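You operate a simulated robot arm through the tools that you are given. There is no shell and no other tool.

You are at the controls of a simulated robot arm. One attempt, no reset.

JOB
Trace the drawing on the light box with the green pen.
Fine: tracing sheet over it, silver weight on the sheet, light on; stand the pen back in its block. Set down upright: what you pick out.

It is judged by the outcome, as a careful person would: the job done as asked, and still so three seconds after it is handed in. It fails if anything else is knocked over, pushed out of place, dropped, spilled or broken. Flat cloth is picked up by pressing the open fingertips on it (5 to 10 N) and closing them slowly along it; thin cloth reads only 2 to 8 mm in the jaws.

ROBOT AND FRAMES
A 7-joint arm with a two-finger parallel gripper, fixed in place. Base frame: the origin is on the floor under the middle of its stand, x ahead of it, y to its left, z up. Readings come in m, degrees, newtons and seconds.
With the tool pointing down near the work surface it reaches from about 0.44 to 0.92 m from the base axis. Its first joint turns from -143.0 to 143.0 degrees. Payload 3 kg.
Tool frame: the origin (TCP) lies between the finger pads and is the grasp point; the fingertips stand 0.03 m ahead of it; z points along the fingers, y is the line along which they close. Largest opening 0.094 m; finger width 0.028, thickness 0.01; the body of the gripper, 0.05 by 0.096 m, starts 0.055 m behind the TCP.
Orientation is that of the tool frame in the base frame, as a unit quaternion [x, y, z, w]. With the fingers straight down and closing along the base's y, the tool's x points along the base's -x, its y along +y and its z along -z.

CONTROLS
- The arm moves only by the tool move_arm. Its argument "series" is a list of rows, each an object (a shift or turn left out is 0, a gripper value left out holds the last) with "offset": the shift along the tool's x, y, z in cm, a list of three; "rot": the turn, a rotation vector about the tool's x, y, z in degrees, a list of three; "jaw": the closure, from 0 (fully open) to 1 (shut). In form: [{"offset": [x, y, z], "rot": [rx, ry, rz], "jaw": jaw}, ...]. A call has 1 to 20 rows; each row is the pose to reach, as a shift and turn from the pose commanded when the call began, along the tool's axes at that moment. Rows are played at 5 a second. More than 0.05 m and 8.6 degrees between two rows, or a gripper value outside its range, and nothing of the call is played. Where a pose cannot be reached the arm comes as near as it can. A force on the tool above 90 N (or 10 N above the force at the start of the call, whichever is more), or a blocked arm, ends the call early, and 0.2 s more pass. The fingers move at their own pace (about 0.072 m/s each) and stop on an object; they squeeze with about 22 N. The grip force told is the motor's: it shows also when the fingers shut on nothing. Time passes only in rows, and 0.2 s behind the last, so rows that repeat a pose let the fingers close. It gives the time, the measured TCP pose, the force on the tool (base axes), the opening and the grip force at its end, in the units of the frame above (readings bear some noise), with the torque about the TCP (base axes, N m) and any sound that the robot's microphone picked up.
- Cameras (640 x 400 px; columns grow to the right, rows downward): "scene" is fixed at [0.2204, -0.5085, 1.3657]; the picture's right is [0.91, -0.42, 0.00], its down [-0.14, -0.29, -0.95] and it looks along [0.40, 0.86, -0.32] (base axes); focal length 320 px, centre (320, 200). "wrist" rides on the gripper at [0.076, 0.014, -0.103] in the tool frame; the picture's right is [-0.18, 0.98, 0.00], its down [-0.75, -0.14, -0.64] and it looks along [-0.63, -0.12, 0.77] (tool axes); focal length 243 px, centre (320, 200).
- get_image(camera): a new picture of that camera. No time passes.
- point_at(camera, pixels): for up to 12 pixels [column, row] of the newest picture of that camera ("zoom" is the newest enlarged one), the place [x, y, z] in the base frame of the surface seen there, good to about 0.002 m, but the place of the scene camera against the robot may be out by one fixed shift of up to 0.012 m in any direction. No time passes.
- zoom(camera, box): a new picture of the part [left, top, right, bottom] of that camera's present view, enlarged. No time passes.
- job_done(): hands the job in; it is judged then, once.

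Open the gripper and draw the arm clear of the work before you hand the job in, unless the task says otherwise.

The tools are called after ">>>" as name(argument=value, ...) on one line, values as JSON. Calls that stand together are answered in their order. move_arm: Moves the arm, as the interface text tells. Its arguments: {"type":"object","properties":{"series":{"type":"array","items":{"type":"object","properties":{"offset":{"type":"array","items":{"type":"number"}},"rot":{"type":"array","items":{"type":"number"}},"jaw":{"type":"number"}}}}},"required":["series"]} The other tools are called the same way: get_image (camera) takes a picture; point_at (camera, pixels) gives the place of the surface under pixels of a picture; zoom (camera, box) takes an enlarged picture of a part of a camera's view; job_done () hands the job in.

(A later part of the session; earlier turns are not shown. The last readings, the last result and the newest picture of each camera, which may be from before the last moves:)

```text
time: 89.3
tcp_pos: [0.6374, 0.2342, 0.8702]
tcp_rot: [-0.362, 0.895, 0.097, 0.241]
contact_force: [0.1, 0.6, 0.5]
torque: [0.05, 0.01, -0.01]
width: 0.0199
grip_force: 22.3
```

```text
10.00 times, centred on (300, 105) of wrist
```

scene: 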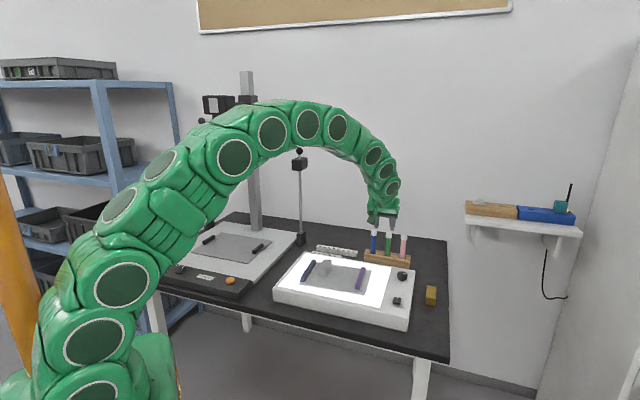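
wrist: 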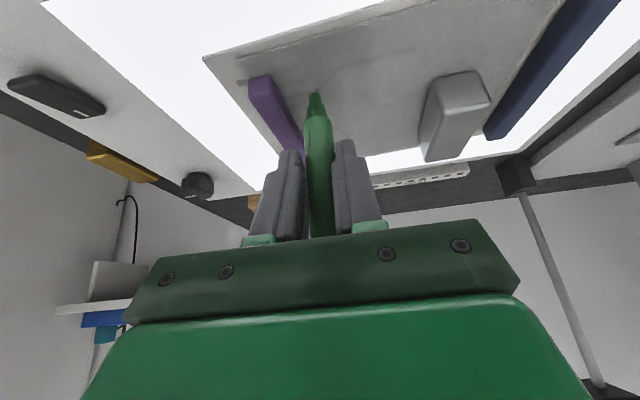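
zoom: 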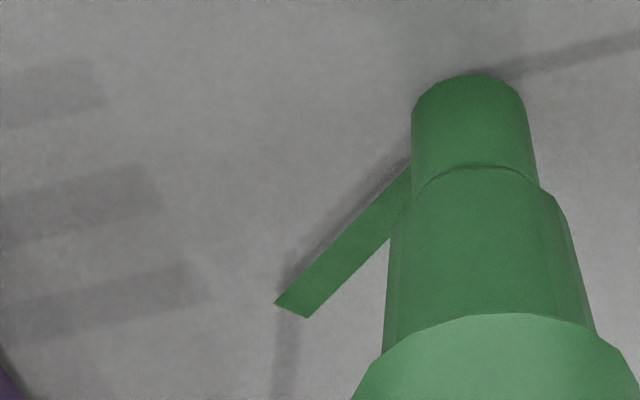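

The stroke follows the V2–V1 line closely, perhaps 1 mm to one side, and ends a few mm short of V1. I lift the pen straight up and move back so the stroke and drawing are unobstructed, to calibrate nib against line.

>>> move_arm(series=[{"offset": [-0.3, 0, -0.52]}, {"offset": [-0.75, 0, -1.3]}, {"offset": [-1.25, 0, -2.17]}, {"offset": [-2.4, 0, -1.5]}, {"offset": [-3.6, 0, -0.8]}, {"offset": [-4.71, 0, -0.165]}, {"offset": [-4.71, 0, -0.165]}, {"offset": [-4.71, 0, -0.165]}])

>>> get_image(camera="wrist")

>>> zoom(camera="wrist", box=[240, 0, 400, 100])

>>> zoom(camera="scene", box=[320, 258, 370, 293])

```text
time: 91.1
tcp_pos: [0.6676, 0.2615, 0.8967]
tcp_rot: [-0.363, 0.895, 0.097, 0.241]
contact_force: [-0.4, -0.9, 0.0]
torque: [0.0, 0.01, -0.03]
width: 0.0195
grip_force: 21.8
```

```text
taken
```

wrist: 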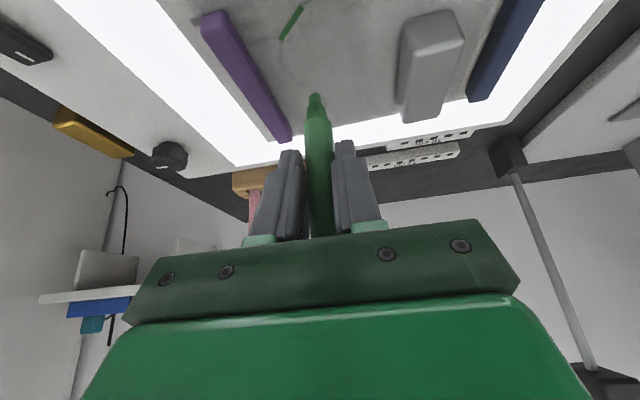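

```text
4.00 times, centred on (320, 50) of wrist
```

zoom: 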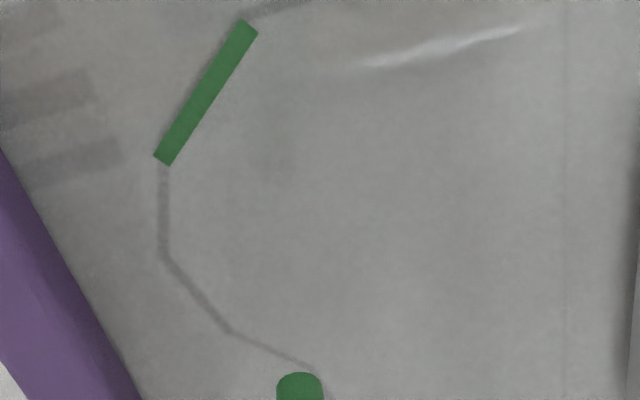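

```text
11.43 times, centred on (345, 276) of scene
```

zoom: 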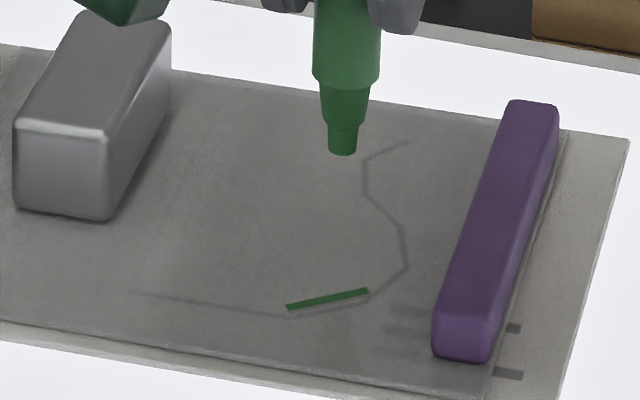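

The stroke sits well on V2–V1 in the wrist view, with a little parallax in the scene view. I zoom closer on both ends to judge the exact offset.

>>> zoom(camera="scene", box=[335, 275, 360, 290])

>>> zoom(camera="wrist", box=[265, 0, 325, 45])

>>> point_at(camera="wrist", pixels=[[281, 39], [301, 8], [280, 63], [298, 82], [318, 91], [281, 50], [383, 50], [300, 60], [350, 60], [291, 23]])

```text
16.00 times, centred on (348, 282) of scene
```

zoom: 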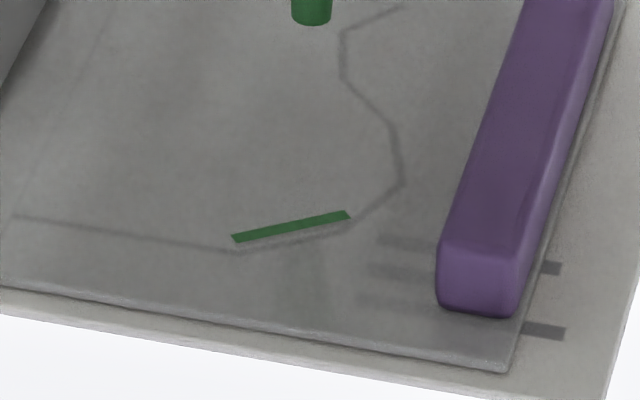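

```text
8.89 times, centred on (295, 22) of wrist
```

zoom: 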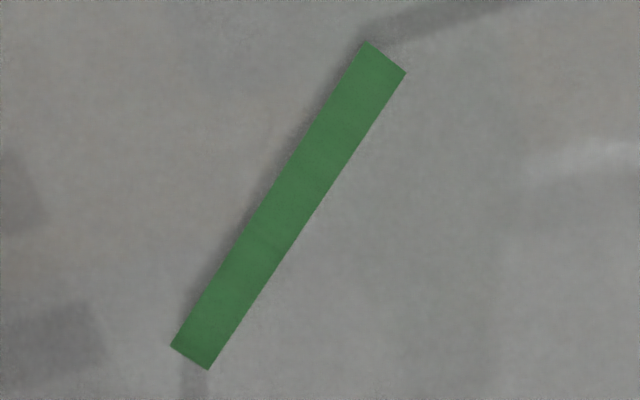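

```text
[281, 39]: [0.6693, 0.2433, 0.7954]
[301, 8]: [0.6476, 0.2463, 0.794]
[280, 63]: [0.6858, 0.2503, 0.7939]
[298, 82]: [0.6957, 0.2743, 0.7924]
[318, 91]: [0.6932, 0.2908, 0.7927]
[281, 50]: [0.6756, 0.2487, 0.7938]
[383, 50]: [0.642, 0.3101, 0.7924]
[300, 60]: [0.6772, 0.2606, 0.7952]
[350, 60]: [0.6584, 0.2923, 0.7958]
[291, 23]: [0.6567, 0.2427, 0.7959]
```

The stroke runs parallel to the V2–V1 line within about 1 mm, so nib calibration is good; averaging all measurements gives nib targets for all vertices. I return to V1 at the same height and draw V1→V0.

>>> move_arm(series=[{"offset": [2.0, -0.05, -0.6]}, {"offset": [3.93, -0.1, -1.115]}, {"offset": [3.93, -0.1, -1.115]}, {"offset": [4.3, -0.1, -0.46]}, {"offset": [4.7, -0.1, 0.21]}, {"offset": [4.7, -0.1, 0.21]}, {"offset": [4.73, 0.35, 0.193]}, {"offset": [4.76, 0.8, 0.176]}, {"offset": [4.79, 1.25, 0.159]}, {"offset": [4.82, 1.7, 0.142]}, {"offset": [4.845, 2.15, 0.125]}, {"offset": [4.87, 2.6, 0.108]}, {"offset": [4.9, 3.05, 0.091]}, {"offset": [4.93, 3.5, 0.074]}, {"offset": [4.96, 3.95, 0.057]}, {"offset": [4.99, 4.4, 0.04]}, {"offset": [4.99, 4.4, 0.04]}, {"offset": [4.99, 4.4, 0.04]}])

>>> zoom(camera="scene", box=[320, 258, 370, 293])

>>> zoom(camera="wrist", box=[250, 40, 350, 120])

```text
time: 94.9
tcp_pos: [0.6044, 0.2646, 0.8706]
tcp_rot: [-0.362, 0.895, 0.097, 0.242]
contact_force: [-0.3, 0.3, -0.8]
torque: [-0.01, 0.0, 0.01]
width: 0.0189
grip_force: 21.2
```

```text
11.43 times, centred on (345, 276) of scene
```

zoom: 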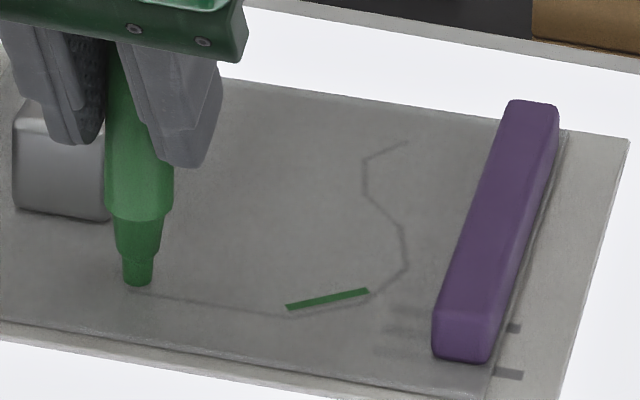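

```text
5.00 times, centred on (300, 80) of wrist
```

zoom: 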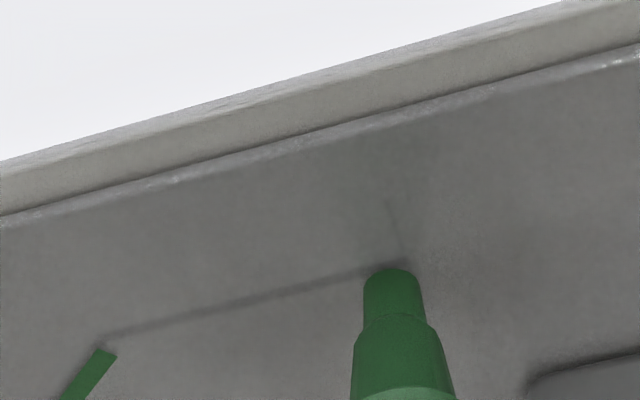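

No ink on V0–V1 and the grip width keeps shrinking (18.9 mm): the pen is slowly creeping out of the pads. I take it straight back to its block now to re-grip it properly.

>>> move_arm(series=[{"offset": [-0.7, 0, -1.2]}, {"offset": [-2.0, 0, -3.46]}, {"offset": [-3.2, -0.6, -4.2]}, {"offset": [-5.6, -1.9, -3.1]}, {"offset": [-8.3, -3.3, -1.8]}, {"offset": [-11.0, -4.7, -0.4]}, {"offset": [-13.7, -6.1, 0.9]}, {"offset": [-16.4, -7.5, 2.3]}, {"offset": [-19.1, -8.9, 3.7]}, {"offset": [-21.8, -10.4, 5.5]}, {"offset": [-24.5, -12.0, 7.2]}, {"offset": [-26.5, -13.2, 8.4]}, {"offset": [-27.17, -13.65, 8.83]}, {"offset": [-27.17, -13.65, 8.83]}])

>>> get_image(camera="wrist")

>>> zoom(camera="wrist", box=[250, 20, 390, 200])

>>> zoom(camera="scene", box=[350, 190, 430, 270])

```text
time: 97.9
tcp_pos: [0.9008, 0.3613, 0.9316]
tcp_rot: [-0.362, 0.895, 0.095, 0.241]
contact_force: [-0.7, 0.2, -0.4]
torque: [0.0, 0.01, -0.02]
width: 0.0187
grip_force: 21.8
```

```text
taken
```

wrist: 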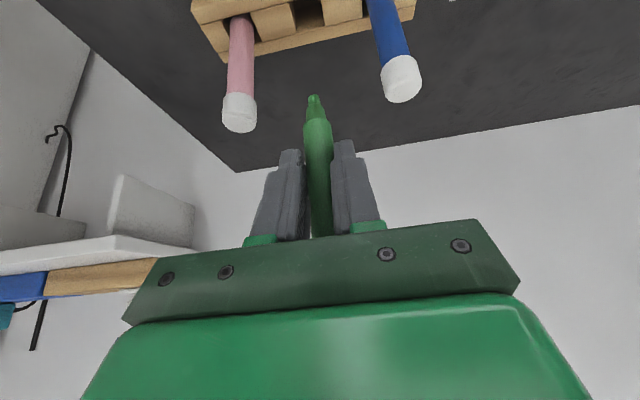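

```text
2.22 times, centred on (320, 110) of wrist
```

zoom: 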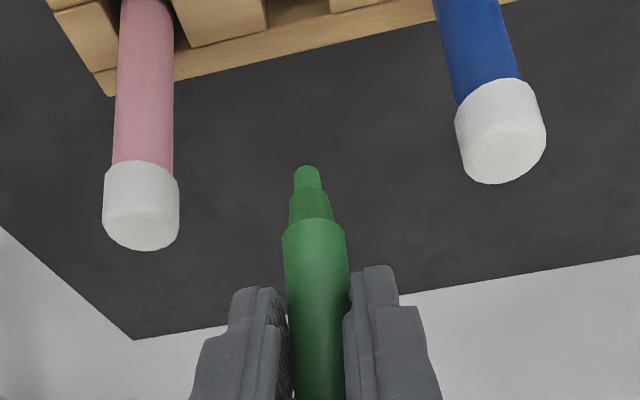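

```text
5.00 times, centred on (390, 230) of scene
```

zoom: 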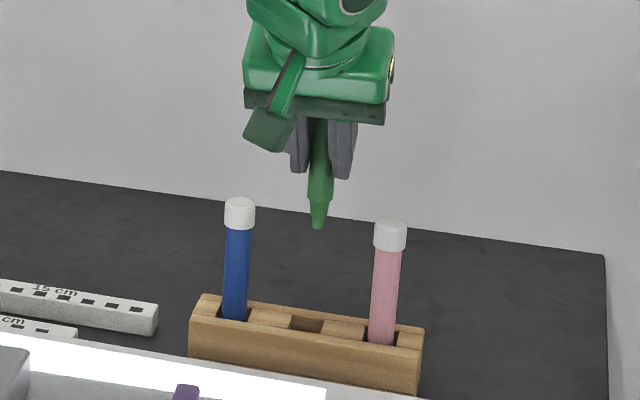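

I measure the pen's axis now in the grip: nib and several body points, plus the empty slot's position.

>>> point_at(camera="wrist", pixels=[[314, 97], [314, 100], [316, 112], [318, 125], [318, 140], [319, 160], [320, 185], [320, 215], [299, 8], [315, 12], [322, 10], [275, 20]])

>>> zoom(camera="scene", box=[375, 205, 405, 240])

```text
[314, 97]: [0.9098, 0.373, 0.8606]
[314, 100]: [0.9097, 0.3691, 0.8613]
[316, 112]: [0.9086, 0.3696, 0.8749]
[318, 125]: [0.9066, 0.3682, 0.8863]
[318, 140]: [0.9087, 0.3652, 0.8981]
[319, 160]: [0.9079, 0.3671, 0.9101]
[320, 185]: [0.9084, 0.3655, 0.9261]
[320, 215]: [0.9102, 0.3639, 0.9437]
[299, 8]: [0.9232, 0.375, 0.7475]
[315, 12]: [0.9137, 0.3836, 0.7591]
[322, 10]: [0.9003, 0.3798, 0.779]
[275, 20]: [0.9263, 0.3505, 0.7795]
```

```text
11.43 times, centred on (390, 222) of scene
```

zoom: 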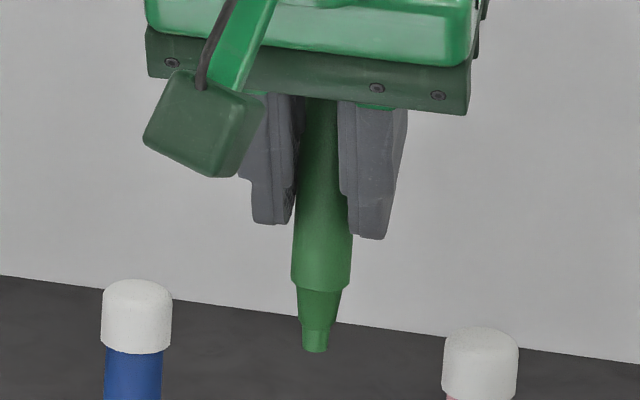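

The pads had been holding the cap's lower edge (body is only ~17 mm thick), which explains the creep. I line the pen up over its slot and lower it to just above the block for a check.

>>> move_arm(series=[{"offset": [0.39, 0.25, -0.22]}, {"offset": [1.0, 0.25, 0.85]}, {"offset": [1.7, 0.25, 2.05]}, {"offset": [2.4, 0.25, 3.25]}, {"offset": [3.14, 0.25, 4.54]}, {"offset": [3.14, 0.25, 4.54]}])

>>> get_image(camera="wrist")

>>> zoom(camera="wrist", box=[250, 20, 390, 200])

>>> zoom(camera="scene", box=[365, 210, 415, 270])

```text
time: 99.3
tcp_pos: [0.8955, 0.3593, 0.8774]
tcp_rot: [-0.362, 0.895, 0.095, 0.241]
contact_force: [0.3, 1.0, -0.4]
torque: [0.02, -0.04, -0.03]
width: 0.0184
grip_force: 21.8
```

```text
taken
```

wrist: 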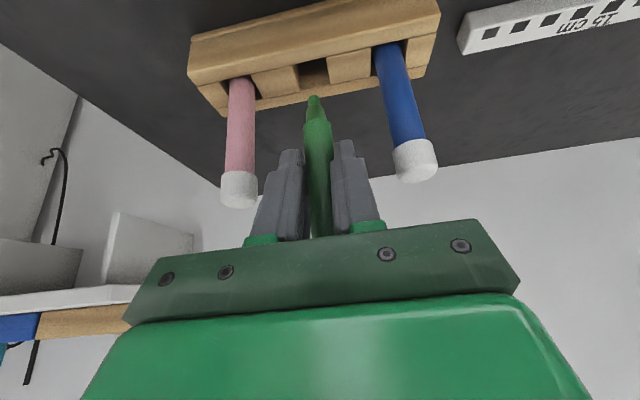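

```text
2.22 times, centred on (320, 110) of wrist
```

zoom: 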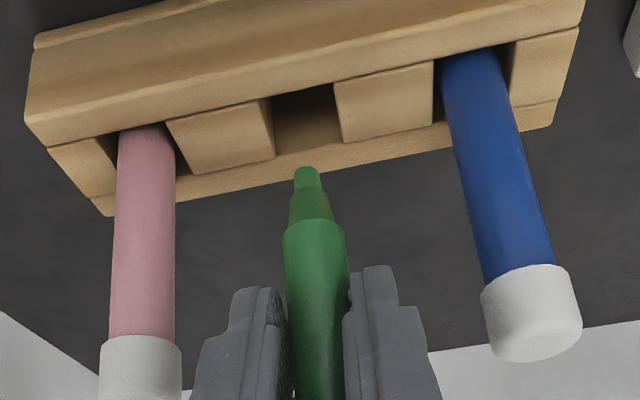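

```text
6.67 times, centred on (390, 240) of scene
```

zoom: 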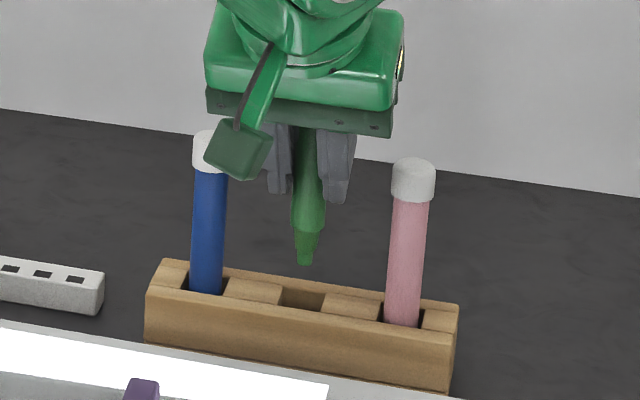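

The nib is about 26 mm above the slot. I measure slot corners and nib in this same picture to fix the remaining offset.

>>> point_at(camera="wrist", pixels=[[294, 66], [297, 88], [328, 60], [332, 82], [314, 97], [314, 100], [316, 111], [317, 125], [318, 135], [318, 150], [345, 65], [280, 80]])

```text
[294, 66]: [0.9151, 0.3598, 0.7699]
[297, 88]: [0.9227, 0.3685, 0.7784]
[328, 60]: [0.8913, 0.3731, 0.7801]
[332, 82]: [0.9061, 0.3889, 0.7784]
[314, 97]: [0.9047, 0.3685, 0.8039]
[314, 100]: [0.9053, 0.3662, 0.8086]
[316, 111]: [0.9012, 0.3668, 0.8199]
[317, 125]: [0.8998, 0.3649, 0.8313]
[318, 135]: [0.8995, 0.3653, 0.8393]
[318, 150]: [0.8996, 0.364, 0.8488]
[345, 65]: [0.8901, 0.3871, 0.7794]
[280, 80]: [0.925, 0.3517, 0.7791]
```

Pen needs +2.5 mm in v to sit over the slot centre. I correct and lower until the nib just enters the slot.

>>> move_arm(series=[{"offset": [-0.22, 0.05, 0.12]}, {"offset": [0.28, 0.05, 0.99]}, {"offset": [0.78, 0.05, 1.85]}, {"offset": [1.28, 0.05, 2.72]}, {"offset": [1.43, 0.05, 2.98]}, {"offset": [1.43, 0.05, 2.98]}])

>>> get_image(camera="wrist")

>>> zoom(camera="wrist", box=[250, 40, 390, 200])

>>> zoom(camera="scene", box=[365, 220, 415, 270])

```text
time: 100.7
tcp_pos: [0.8977, 0.3615, 0.8424]
tcp_rot: [-0.362, 0.895, 0.096, 0.242]
contact_force: [1.3, 0.1, -1.3]
torque: [-0.04, 0.0, -0.01]
width: 0.0184
grip_force: 22.0
```

```text
taken
```

wrist: 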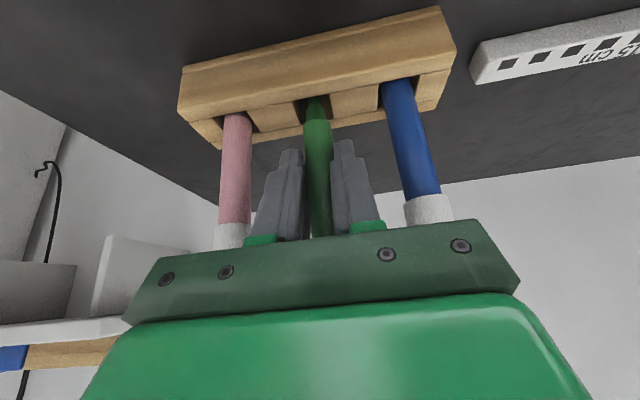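

```text
2.50 times, centred on (320, 120) of wrist
```

zoom: 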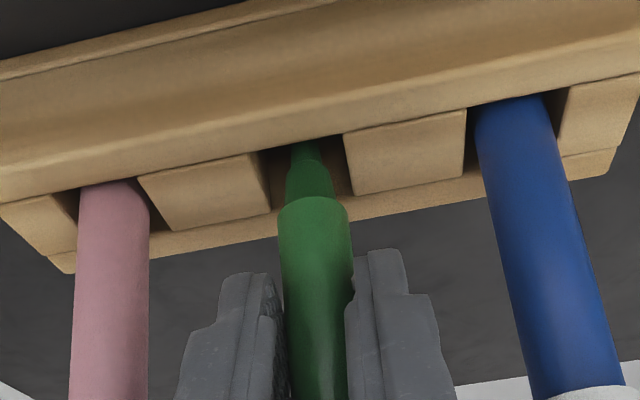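

```text
8.00 times, centred on (390, 245) of scene
```

zoom: 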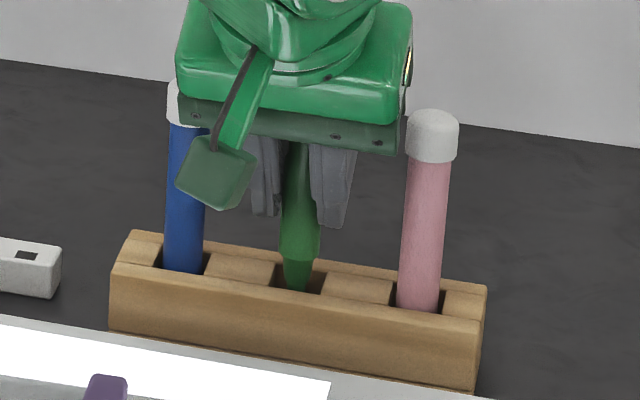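

Nib is inside the slot. I verify the body's centring against the slot edges in this view before going deeper.

>>> point_at(camera="wrist", pixels=[[295, 104], [297, 122], [333, 98], [336, 114], [317, 126], [317, 135], [317, 150], [318, 165], [318, 180], [316, 112], [350, 105], [275, 115]])

```text
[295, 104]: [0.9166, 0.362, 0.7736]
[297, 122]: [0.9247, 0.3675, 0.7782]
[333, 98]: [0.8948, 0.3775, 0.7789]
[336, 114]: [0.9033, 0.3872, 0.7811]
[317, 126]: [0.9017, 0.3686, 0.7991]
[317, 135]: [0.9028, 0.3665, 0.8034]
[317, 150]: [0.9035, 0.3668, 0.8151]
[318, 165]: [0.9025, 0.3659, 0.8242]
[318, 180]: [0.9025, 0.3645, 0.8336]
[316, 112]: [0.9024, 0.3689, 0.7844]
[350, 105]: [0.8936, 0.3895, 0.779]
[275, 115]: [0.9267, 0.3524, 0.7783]
```

Pen axis is within 2 mm of the slot centre and the slot has about 3–4 mm play. I lower it fully to its seat, watching the force.

>>> move_arm(series=[{"offset": [0.15, 0.05, 0.48]}, {"offset": [0.4, 0.05, 0.9]}, {"offset": [0.65, 0.05, 1.33]}, {"offset": [0.8, 0.05, 1.6]}, {"offset": [0.88, 0.05, 1.73]}, {"offset": [0.88, 0.05, 1.73]}])

>>> zoom(camera="scene", box=[365, 220, 415, 270])

>>> zoom(camera="wrist", box=[250, 40, 390, 200])

```text
time: 102.1
tcp_pos: [0.896, 0.3614, 0.8228]
tcp_rot: [-0.362, 0.895, 0.097, 0.241]
contact_force: [0.5, -0.6, -1.3]
torque: [-0.01, 0.0, -0.04]
width: 0.0184
grip_force: 22.3
```

```text
8.00 times, centred on (390, 245) of scene
```

zoom: 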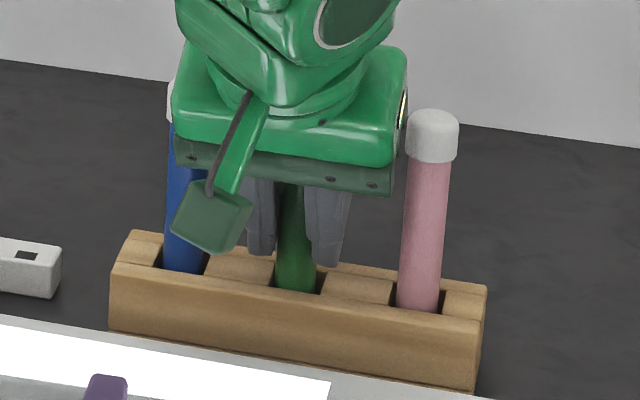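

```text
2.50 times, centred on (320, 120) of wrist
```

zoom: 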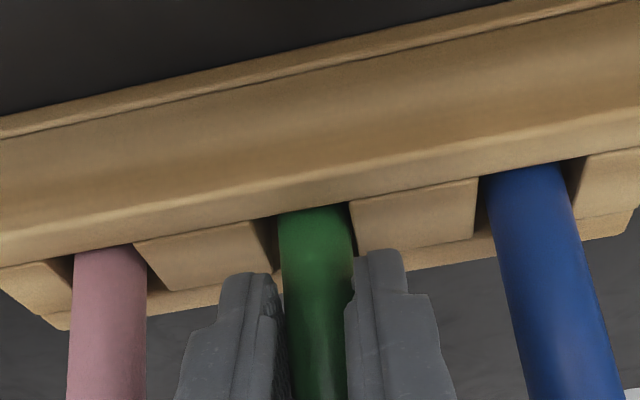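

The pen is down in its slot, about 1–2 mm from the bottom. I lower 1.5 mm more, then open the fingers.

>>> move_arm(series=[{"offset": [0.05, 0, 0.09]}, {"offset": [0.08, 0, 0.14]}, {"offset": [0.08, 0, 0.14], "jaw": 0.75}, {"offset": [0.08, 0, 0.14], "jaw": 0.6}, {"offset": [0.08, 0, 0.14], "jaw": 0.6}, {"offset": [0.08, 0, 0.14], "jaw": 0.6}])

>>> get_image(camera="wrist")

>>> zoom(camera="wrist", box=[250, 40, 390, 200])

>>> zoom(camera="scene", box=[365, 220, 415, 270])

```text
time: 103.5
tcp_pos: [0.8965, 0.3618, 0.8218]
tcp_rot: [-0.363, 0.895, 0.096, 0.24]
contact_force: [0.0, 0.2, -0.3]
torque: [0.0, 0.03, 0.0]
width: 0.0373
grip_force: 0.1
```

```text
taken
```

wrist: 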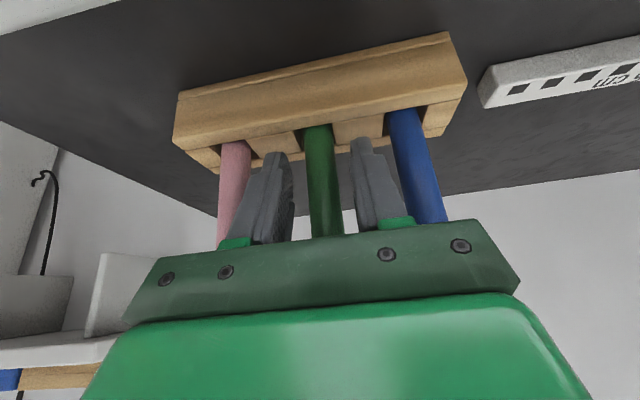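

```text
2.50 times, centred on (320, 120) of wrist
```

zoom: 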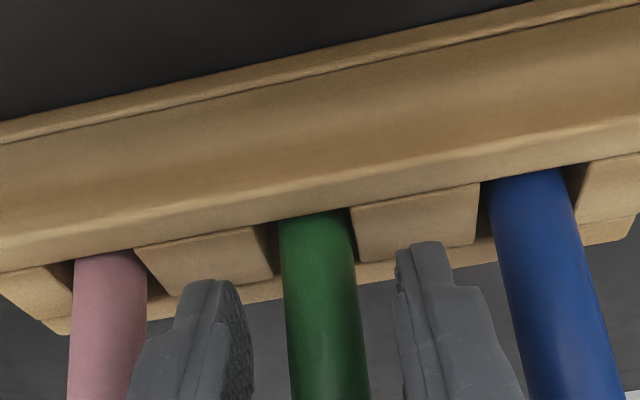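

```text
8.00 times, centred on (390, 245) of scene
```

zoom: 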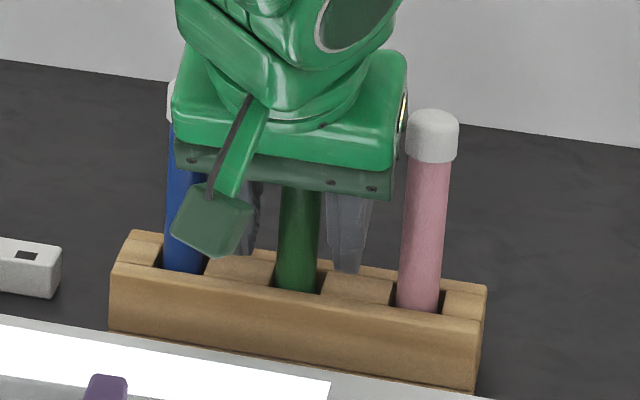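

The pen stands in its slot again. I now move the open fingers forward so the pen passes through the middle of the pads (as in the first, stable grip), at TCP z 0.83.

>>> move_arm(series=[{"offset": [-0.45, -0.05, 0.02]}, {"offset": [-0.9, -0.1, 0.04]}, {"offset": [-1.35, -0.16, 0.06]}, {"offset": [-1.73, -0.16, 0.08]}, {"offset": [-1.73, -0.16, 0.08]}, {"offset": [-1.73, -0.16, 0.08]}])

>>> get_image(camera="wrist")

>>> zoom(camera="wrist", box=[220, 20, 440, 240])

>>> zoom(camera="scene", box=[365, 210, 415, 270])

```text
time: 104.9
tcp_pos: [0.9088, 0.3701, 0.8282]
tcp_rot: [-0.361, 0.895, 0.096, 0.241]
contact_force: [-0.3, 0.6, 0.6]
torque: [0.01, 0.0, -0.02]
width: 0.0377
grip_force: 0.1
```

```text
taken
```

wrist: 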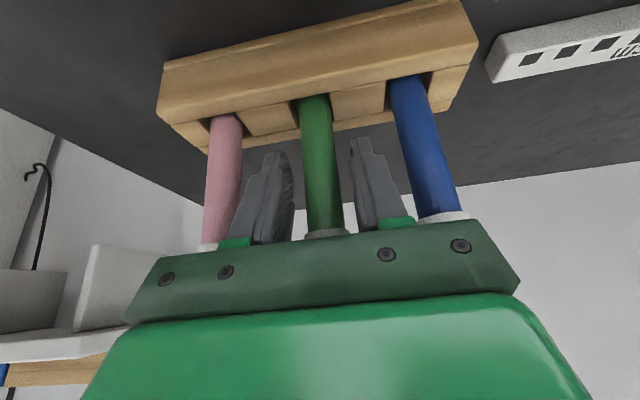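

```text
1.82 times, centred on (330, 130) of wrist
```

zoom: 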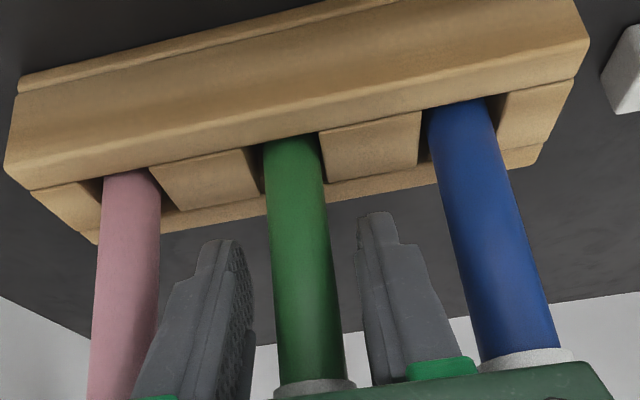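

```text
6.67 times, centred on (390, 240) of scene
```

zoom: 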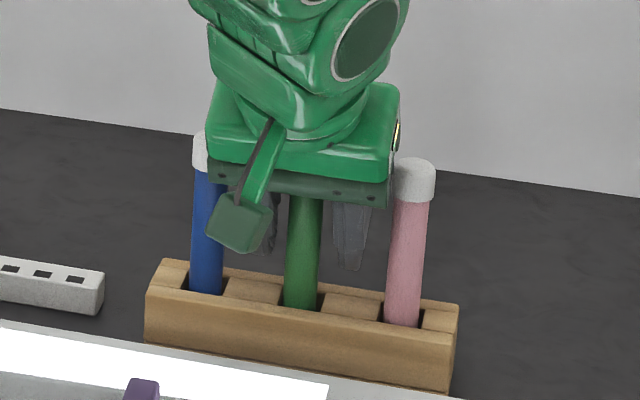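

Pen is centred between the pads and below the cap. I close slowly and check the width.

>>> move_arm(series=[{"offset": [0, 0, 0], "jaw": 0.68}, {"offset": [0, 0, 0], "jaw": 0.74}, {"offset": [0, 0, 0], "jaw": 0.8}, {"offset": [0, 0, 0], "jaw": 0.9}, {"offset": [0, 0, 0], "jaw": 1}, {"offset": [0, 0, 0], "jaw": 1}, {"offset": [0, 0, 0], "jaw": 1}])

>>> zoom(camera="wrist", box=[220, 20, 440, 240])

```text
time: 106.5
tcp_pos: [0.9091, 0.3713, 0.8289]
tcp_rot: [-0.362, 0.895, 0.095, 0.241]
contact_force: [-0.2, 0.4, 0.2]
torque: [-0.01, 0.02, -0.03]
width: 0.0221
grip_force: 22.0
```

```text
1.82 times, centred on (330, 130) of wrist
```

zoom: 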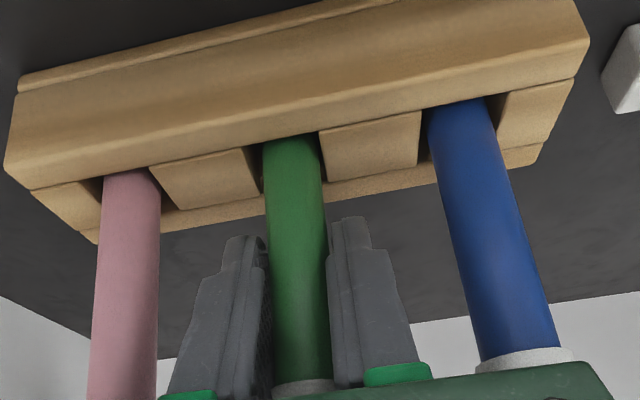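

Width 22.1 mm. I lift the pen 2 cm, wait a moment, and see whether the width holds steady this time.

>>> move_arm(series=[{"offset": [-0.1, 0, -0.17]}, {"offset": [-0.35, 0, -0.61]}, {"offset": [-0.7, 0, -1.21]}, {"offset": [-1.0, 0, -1.73]}, {"offset": [-1.0, 0, -1.73]}, {"offset": [-1.0, 0, -1.73]}, {"offset": [-1.0, 0, -1.73]}, {"offset": [-1.0, 0, -1.73]}, {"offset": [-1.0, 0, -1.73]}, {"offset": [-1.0, 0, -1.73]}, {"offset": [-1.0, 0, -1.73]}, {"offset": [-1.0, 0, -1.73]}, {"offset": [-1.0, 0, -1.73]}])

>>> move_arm(series=[{"offset": [0, 0, 0]}, {"offset": [0, 0, 0]}, {"offset": [0, 0, 0]}, {"offset": [0, 0, 0]}, {"offset": [0, 0, 0]}, {"offset": [0, 0, 0]}, {"offset": [0, 0, 0]}, {"offset": [0, 0, 0]}, {"offset": [0, 0, 0]}, {"offset": [0, 0, 0]}])

>>> zoom(camera="wrist", box=[220, 20, 440, 240])

```text
time: 109.3
tcp_pos: [0.9081, 0.3718, 0.8497]
tcp_rot: [-0.362, 0.895, 0.096, 0.241]
contact_force: [-0.7, 0.5, -0.6]
torque: [-0.06, -0.03, 0.01]
width: 0.0217
grip_force: 22.0
```

```text
time: 111.5
tcp_pos: [0.9083, 0.3721, 0.8496]
tcp_rot: [-0.362, 0.895, 0.096, 0.241]
contact_force: [-0.4, 0.0, -0.4]
torque: [0.01, -0.01, 0.04]
width: 0.0217
grip_force: 22.1
```

```text
1.82 times, centred on (330, 130) of wrist
```

zoom: 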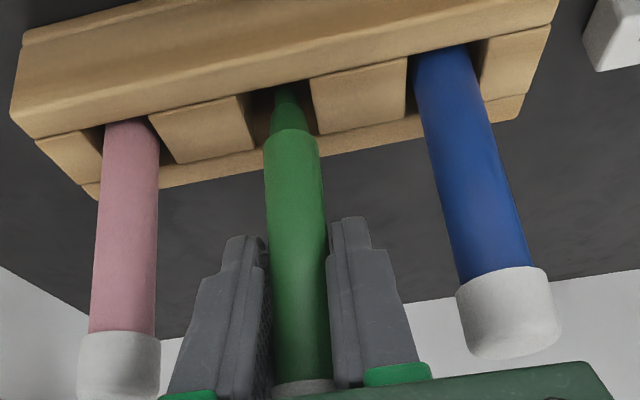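

Width 21.7 mm, steady so far. I wait three more seconds to be sure before carrying it.

>>> move_arm(series=[{"offset": [0, 0, 0]}, {"offset": [0, 0, 0]}, {"offset": [0, 0, 0]}, {"offset": [0, 0, 0]}, {"offset": [0, 0, 0]}, {"offset": [0, 0, 0]}, {"offset": [0, 0, 0]}, {"offset": [0, 0, 0]}, {"offset": [0, 0, 0]}, {"offset": [0, 0, 0]}, {"offset": [0, 0, 0]}, {"offset": [0, 0, 0]}, {"offset": [0, 0, 0]}, {"offset": [0, 0, 0]}, {"offset": [0, 0, 0]}])

```text
time: 114.7
tcp_pos: [0.9078, 0.3718, 0.85]
tcp_rot: [-0.363, 0.895, 0.096, 0.241]
contact_force: [0.5, -0.6, -0.7]
torque: [-0.01, 0.01, -0.01]
width: 0.0218
grip_force: 21.8
```

The grip is steady now at 21.8 mm. I lift the nib clear of the block and measure its position relative to the TCP.

>>> move_arm(series=[{"offset": [-0.5, 0, -0.87]}, {"offset": [-1.2, 0, -2.08]}, {"offset": [-2.0, 0, -3.46]}, {"offset": [-2.7, 0, -4.68]}, {"offset": [-3.25, 0, -5.63]}, {"offset": [-3.25, 0, -5.63]}])

>>> get_image(camera="wrist")

>>> zoom(camera="wrist", box=[270, 40, 370, 120])

```text
time: 116.1
tcp_pos: [0.9095, 0.3705, 0.9141]
tcp_rot: [-0.362, 0.895, 0.096, 0.241]
contact_force: [-0.1, -0.2, -0.7]
torque: [0.0, 0.03, -0.02]
width: 0.0214
grip_force: 22.5
```

```text
taken
```

wrist: 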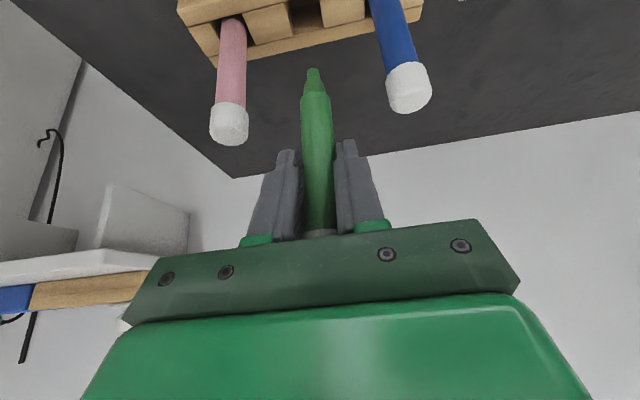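

```text
5.00 times, centred on (320, 80) of wrist
```

zoom: 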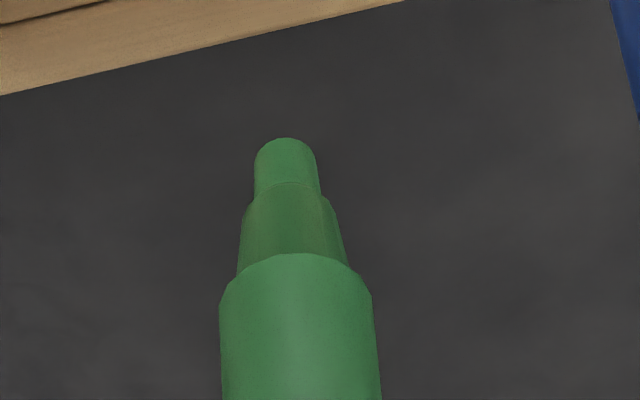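

I read the nib and body points in this picture.

>>> point_at(camera="wrist", pixels=[[313, 69], [313, 71], [314, 74], [315, 85], [316, 100], [317, 115], [317, 130], [318, 150], [318, 170], [319, 190], [319, 210]])

```text
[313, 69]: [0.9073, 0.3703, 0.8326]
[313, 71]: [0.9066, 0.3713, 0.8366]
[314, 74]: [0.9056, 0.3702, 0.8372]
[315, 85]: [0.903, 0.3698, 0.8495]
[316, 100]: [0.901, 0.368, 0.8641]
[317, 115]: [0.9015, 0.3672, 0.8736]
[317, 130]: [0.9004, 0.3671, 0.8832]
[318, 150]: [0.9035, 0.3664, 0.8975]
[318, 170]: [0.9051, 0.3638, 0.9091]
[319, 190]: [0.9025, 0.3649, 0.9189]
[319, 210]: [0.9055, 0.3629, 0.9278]
```

Now the nib is about 82 mm below and about 1 mm ahead of the TCP, so I shift all targets accordingly. I carry the pen to above V7.

>>> move_arm(series=[{"offset": [-0.3, 0.1, -0.9]}, {"offset": [1.2, 1.0, -2.0]}, {"offset": [3.0, 2.0, -3.2]}, {"offset": [5.0, 3.1, -4.4]}, {"offset": [7.0, 4.2, -5.6]}, {"offset": [9.0, 5.3, -6.8]}, {"offset": [11.0, 6.4, -8.0]}, {"offset": [13.0, 7.4, -9.3]}, {"offset": [14.66, 8.28, -10.31]}, {"offset": [15.4, 8.28, -9.04]}, {"offset": [16.1, 8.28, -7.8]}, {"offset": [16.86, 8.28, -6.5]}, {"offset": [16.86, 8.28, -6.5]}, {"offset": [16.86, 8.28, -6.5]}])

>>> get_image(camera="wrist")

>>> zoom(camera="wrist", box=[260, 10, 380, 100])

>>> zoom(camera="scene", box=[325, 255, 370, 290])

```text
time: 119.1
tcp_pos: [0.7245, 0.3065, 0.8866]
tcp_rot: [-0.363, 0.895, 0.096, 0.241]
contact_force: [0.1, -0.3, -0.1]
torque: [0.01, 0.01, 0.0]
width: 0.0218
grip_force: 22.2
```

```text
taken
```

wrist: 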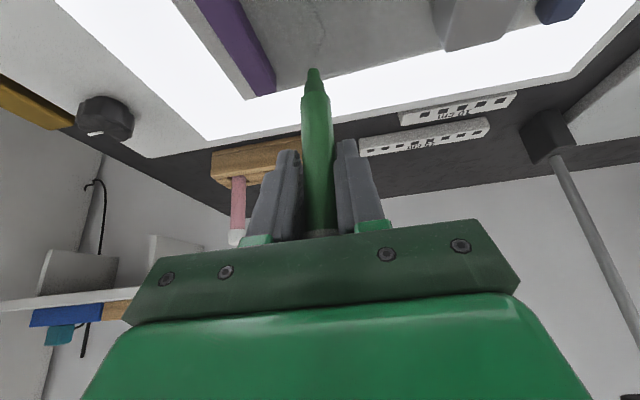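

```text
4.44 times, centred on (320, 55) of wrist
```

zoom: 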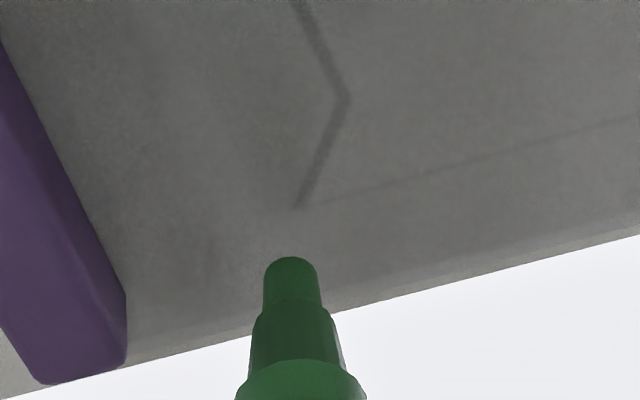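

```text
11.43 times, centred on (348, 272) of scene
```

zoom: 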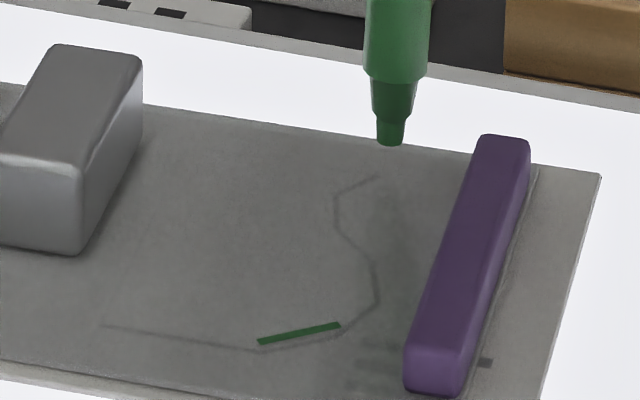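

The grip holds at 21.8 mm. Scene and wrist views disagree by a few mm on where the nib would land at V7, so I measure the nib in both cameras.

>>> point_at(camera="zoom", pixels=[[390, 142], [390, 138], [390, 130], [377, 176], [336, 192], [336, 228], [375, 272], [379, 298], [341, 335], [262, 350], [103, 325], [395, 60]])

>>> point_at(camera="wrist", pixels=[[313, 71], [313, 73], [314, 80], [315, 90], [316, 105], [317, 120], [317, 140], [315, 57], [326, 32], [305, 65]])

```text
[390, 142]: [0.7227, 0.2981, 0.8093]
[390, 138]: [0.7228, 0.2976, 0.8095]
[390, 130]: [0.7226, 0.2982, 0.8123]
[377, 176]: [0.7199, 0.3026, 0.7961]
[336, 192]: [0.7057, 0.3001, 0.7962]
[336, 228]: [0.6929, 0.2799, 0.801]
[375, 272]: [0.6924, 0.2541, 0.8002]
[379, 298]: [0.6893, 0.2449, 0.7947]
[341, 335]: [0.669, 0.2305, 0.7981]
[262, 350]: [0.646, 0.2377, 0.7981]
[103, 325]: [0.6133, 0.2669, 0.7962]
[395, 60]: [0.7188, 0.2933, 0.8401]
```

```text
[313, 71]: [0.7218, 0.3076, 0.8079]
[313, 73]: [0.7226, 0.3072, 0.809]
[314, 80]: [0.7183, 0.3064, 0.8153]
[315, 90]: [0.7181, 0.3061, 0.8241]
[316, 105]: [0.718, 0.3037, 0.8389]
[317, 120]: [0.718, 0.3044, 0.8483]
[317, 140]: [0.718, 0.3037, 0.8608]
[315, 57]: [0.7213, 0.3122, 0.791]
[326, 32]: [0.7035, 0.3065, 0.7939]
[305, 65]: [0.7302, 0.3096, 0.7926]
```

Both cameras say the nib is +3 mm in u and +1 mm in v off V7. I correct by that and lower to about 4–5 mm above the sheet.

>>> move_arm(series=[{"offset": [0.2, 0.15, 0.2]}, {"offset": [0.41, 0.3, 0.457]}, {"offset": [0.41, 0.3, 0.457]}, {"offset": [0.41, 0.3, 0.457]}])

>>> zoom(camera="wrist", box=[270, 20, 370, 100])

>>> zoom(camera="scene", box=[333, 258, 363, 283])

```text
time: 120.1
tcp_pos: [0.7211, 0.3079, 0.8788]
tcp_rot: [-0.362, 0.896, 0.095, 0.241]
contact_force: [-0.2, 0.6, -0.3]
torque: [0.01, 0.01, 0.01]
width: 0.022
grip_force: 22.1
```

```text
5.00 times, centred on (320, 60) of wrist
```

zoom: 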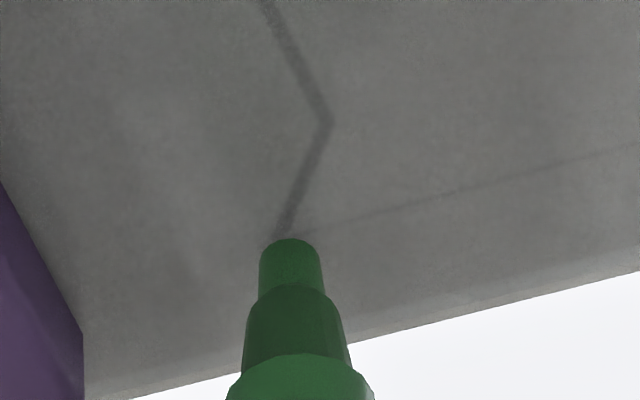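

```text
16.00 times, centred on (348, 270) of scene
```

zoom: 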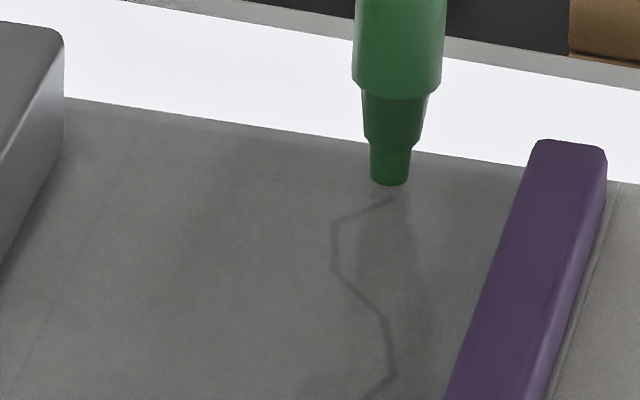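

By the scene view the nib is ~1 mm short in +u; wrist suggests a bit more. I shift u +1.5, v +1 mm, lower 2 mm, and check contact force and picture.

>>> move_arm(series=[{"offset": [-0.09, -0.15, 0.05]}, {"offset": [-0.04, -0.15, 0.14]}, {"offset": [0.013, -0.15, 0.223]}, {"offset": [0.013, -0.15, 0.223]}])

>>> zoom(camera="wrist", box=[270, 20, 370, 100])

>>> zoom(camera="scene", box=[333, 258, 363, 283])

```text
time: 121.1
tcp_pos: [0.7218, 0.3083, 0.878]
tcp_rot: [-0.362, 0.895, 0.095, 0.241]
contact_force: [0.3, -0.4, -0.2]
torque: [-0.01, -0.01, 0.02]
width: 0.0221
grip_force: 22.1
```

```text
5.00 times, centred on (320, 60) of wrist
```

zoom: 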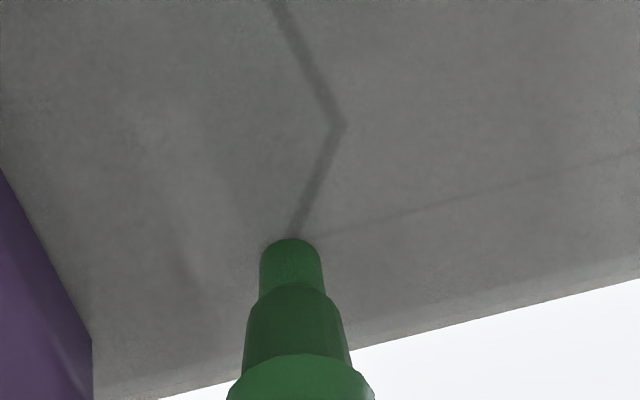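

```text
16.00 times, centred on (348, 270) of scene
```

zoom: 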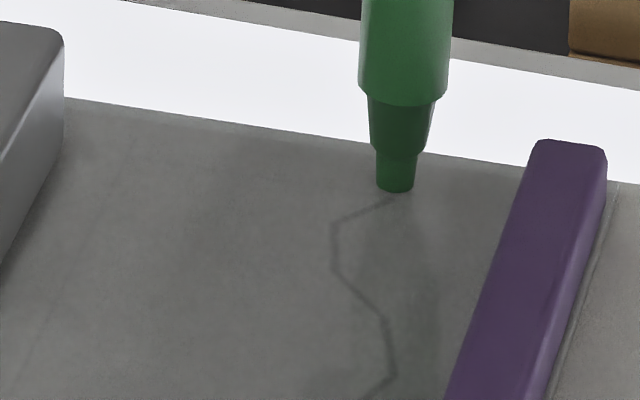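

Alignment at V7 is good in both views and the gap is about 1 mm. I lower in half-millimetre steps watching the force.

>>> move_arm(series=[{"offset": [0.025, 0, 0.043]}, {"offset": [0.05, 0, 0.087]}, {"offset": [0.05, 0, 0.087]}])

>>> zoom(camera="scene", box=[333, 258, 363, 283])

```text
time: 121.9
tcp_pos: [0.7231, 0.3067, 0.8779]
tcp_rot: [-0.362, 0.895, 0.096, 0.241]
contact_force: [-0.1, 0.5, 1.8]
torque: [0.0, 0.02, 0.0]
width: 0.0213
grip_force: 21.9
```

```text
16.00 times, centred on (348, 270) of scene
```

zoom: 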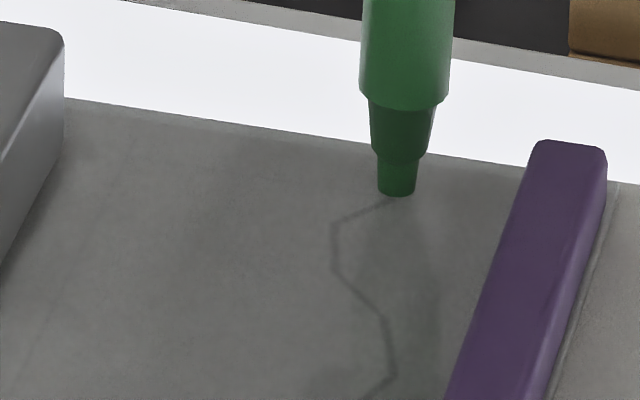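

Light contact (1.8 N). I draw the first short piece V7→V6 slowly and then look at the ink.

>>> move_arm(series=[{"offset": [0.24, 0.17, -0.14]}, {"offset": [0.48, 0.33, -0.28]}, {"offset": [0.72, 0.5, -0.415]}, {"offset": [0.96, 0.66, -0.55]}, {"offset": [1.2, 0.83, -0.69]}, {"offset": [1.2, 0.83, -0.69]}])

>>> zoom(camera="scene", box=[333, 258, 363, 283])

>>> zoom(camera="wrist", box=[270, 20, 370, 100])

```text
time: 123.3
tcp_pos: [0.706, 0.305, 0.8765]
tcp_rot: [-0.362, 0.895, 0.097, 0.24]
contact_force: [-0.2, 0.6, 1.0]
torque: [-0.03, -0.01, -0.03]
width: 0.0214
grip_force: 22.3
```

```text
16.00 times, centred on (348, 270) of scene
```

zoom: 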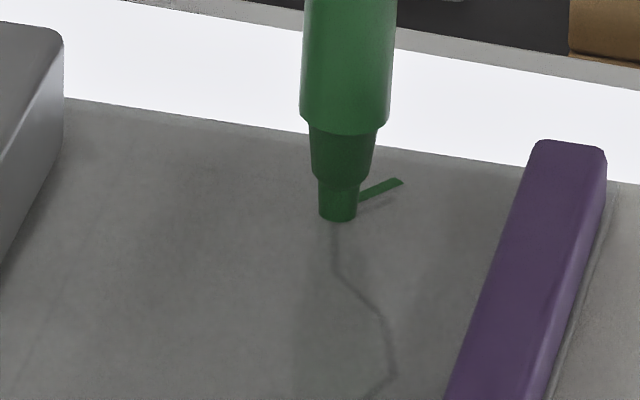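

```text
5.00 times, centred on (320, 60) of wrist
```

zoom: 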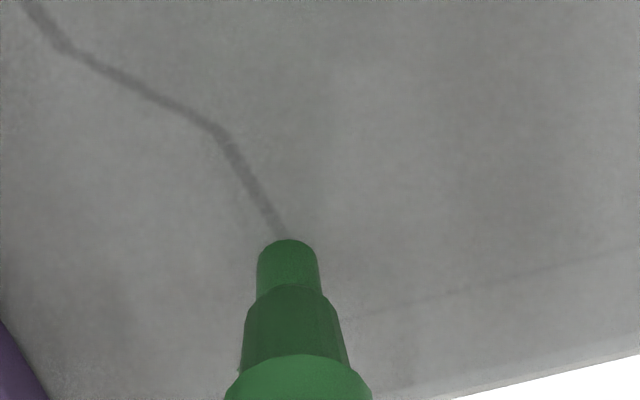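

Ink follows the V7–V6 line nicely (the small upward offset is the sheet's parallax). I continue V6→V5 with a slight correction.

>>> move_arm(series=[{"offset": [0.28, -0.06, -0.16]}, {"offset": [0.57, -0.14, -0.33]}, {"offset": [0.85, -0.22, -0.49]}, {"offset": [1.14, -0.31, -0.66]}, {"offset": [1.42, -0.4, -0.82]}, {"offset": [1.42, -0.4, -0.82]}])

>>> zoom(camera="scene", box=[333, 258, 363, 283])

>>> zoom(camera="wrist", box=[270, 20, 370, 100])

```text
time: 124.7
tcp_pos: [0.6976, 0.2899, 0.8778]
tcp_rot: [-0.362, 0.895, 0.096, 0.241]
contact_force: [-0.5, -1.4, 1.2]
torque: [-0.05, -0.01, 0.01]
width: 0.0216
grip_force: 21.9
```

```text
16.00 times, centred on (348, 270) of scene
```

zoom: 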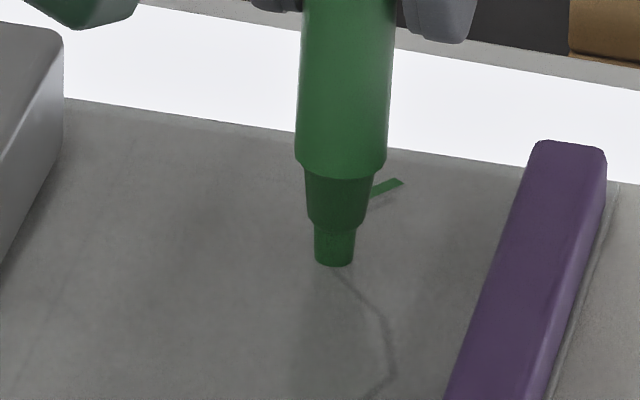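

```text
5.00 times, centred on (320, 60) of wrist
```

zoom: 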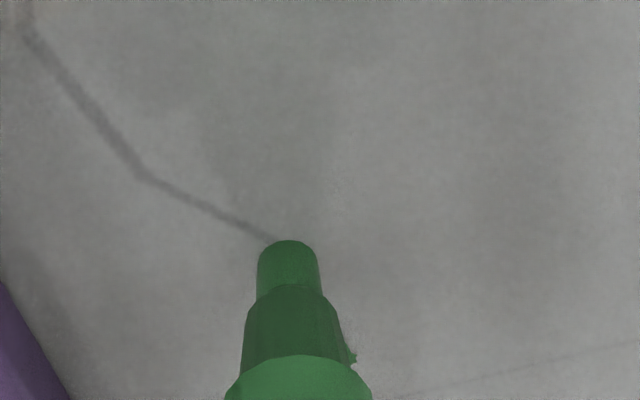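

Nib sits at V5 in the scene view. I continue V5→V4.

>>> move_arm(series=[{"offset": [0.2, -0.24, -0.117]}, {"offset": [0.41, -0.48, -0.233]}, {"offset": [0.61, -0.725, -0.35]}, {"offset": [0.81, -0.97, -0.467]}, {"offset": [1.02, -1.21, -0.583]}, {"offset": [1.22, -1.45, -0.7]}, {"offset": [1.22, -1.45, -0.7]}])

>>> zoom(camera="scene", box=[333, 262, 363, 287])

>>> zoom(camera="wrist", box=[270, 20, 370, 100])

```text
time: 126.3
tcp_pos: [0.697, 0.2705, 0.8763]
tcp_rot: [-0.362, 0.895, 0.095, 0.241]
contact_force: [1.0, 0.2, 6.0]
torque: [0.02, 0.0, 0.02]
width: 0.0211
grip_force: 21.3
```

```text
16.00 times, centred on (348, 274) of scene
```

zoom: 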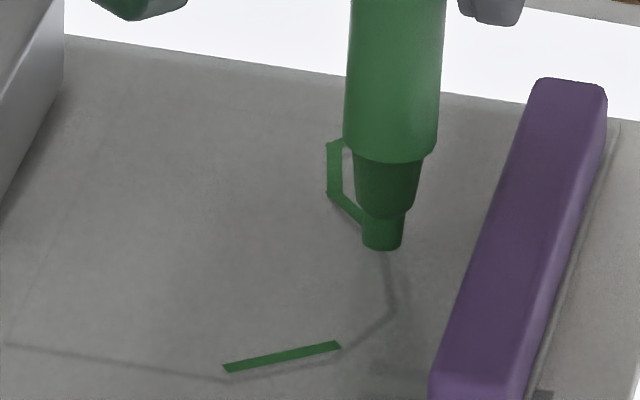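

```text
5.00 times, centred on (320, 60) of wrist
```

zoom: 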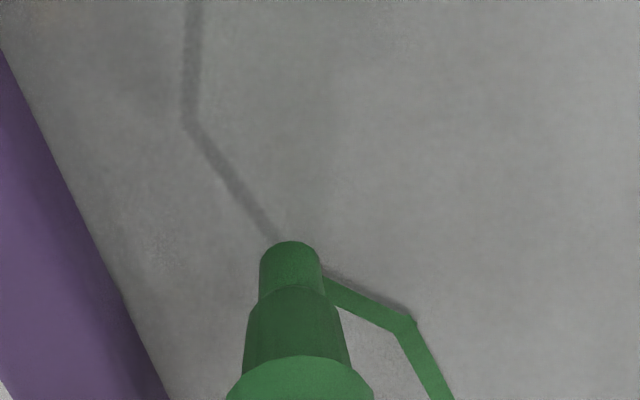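

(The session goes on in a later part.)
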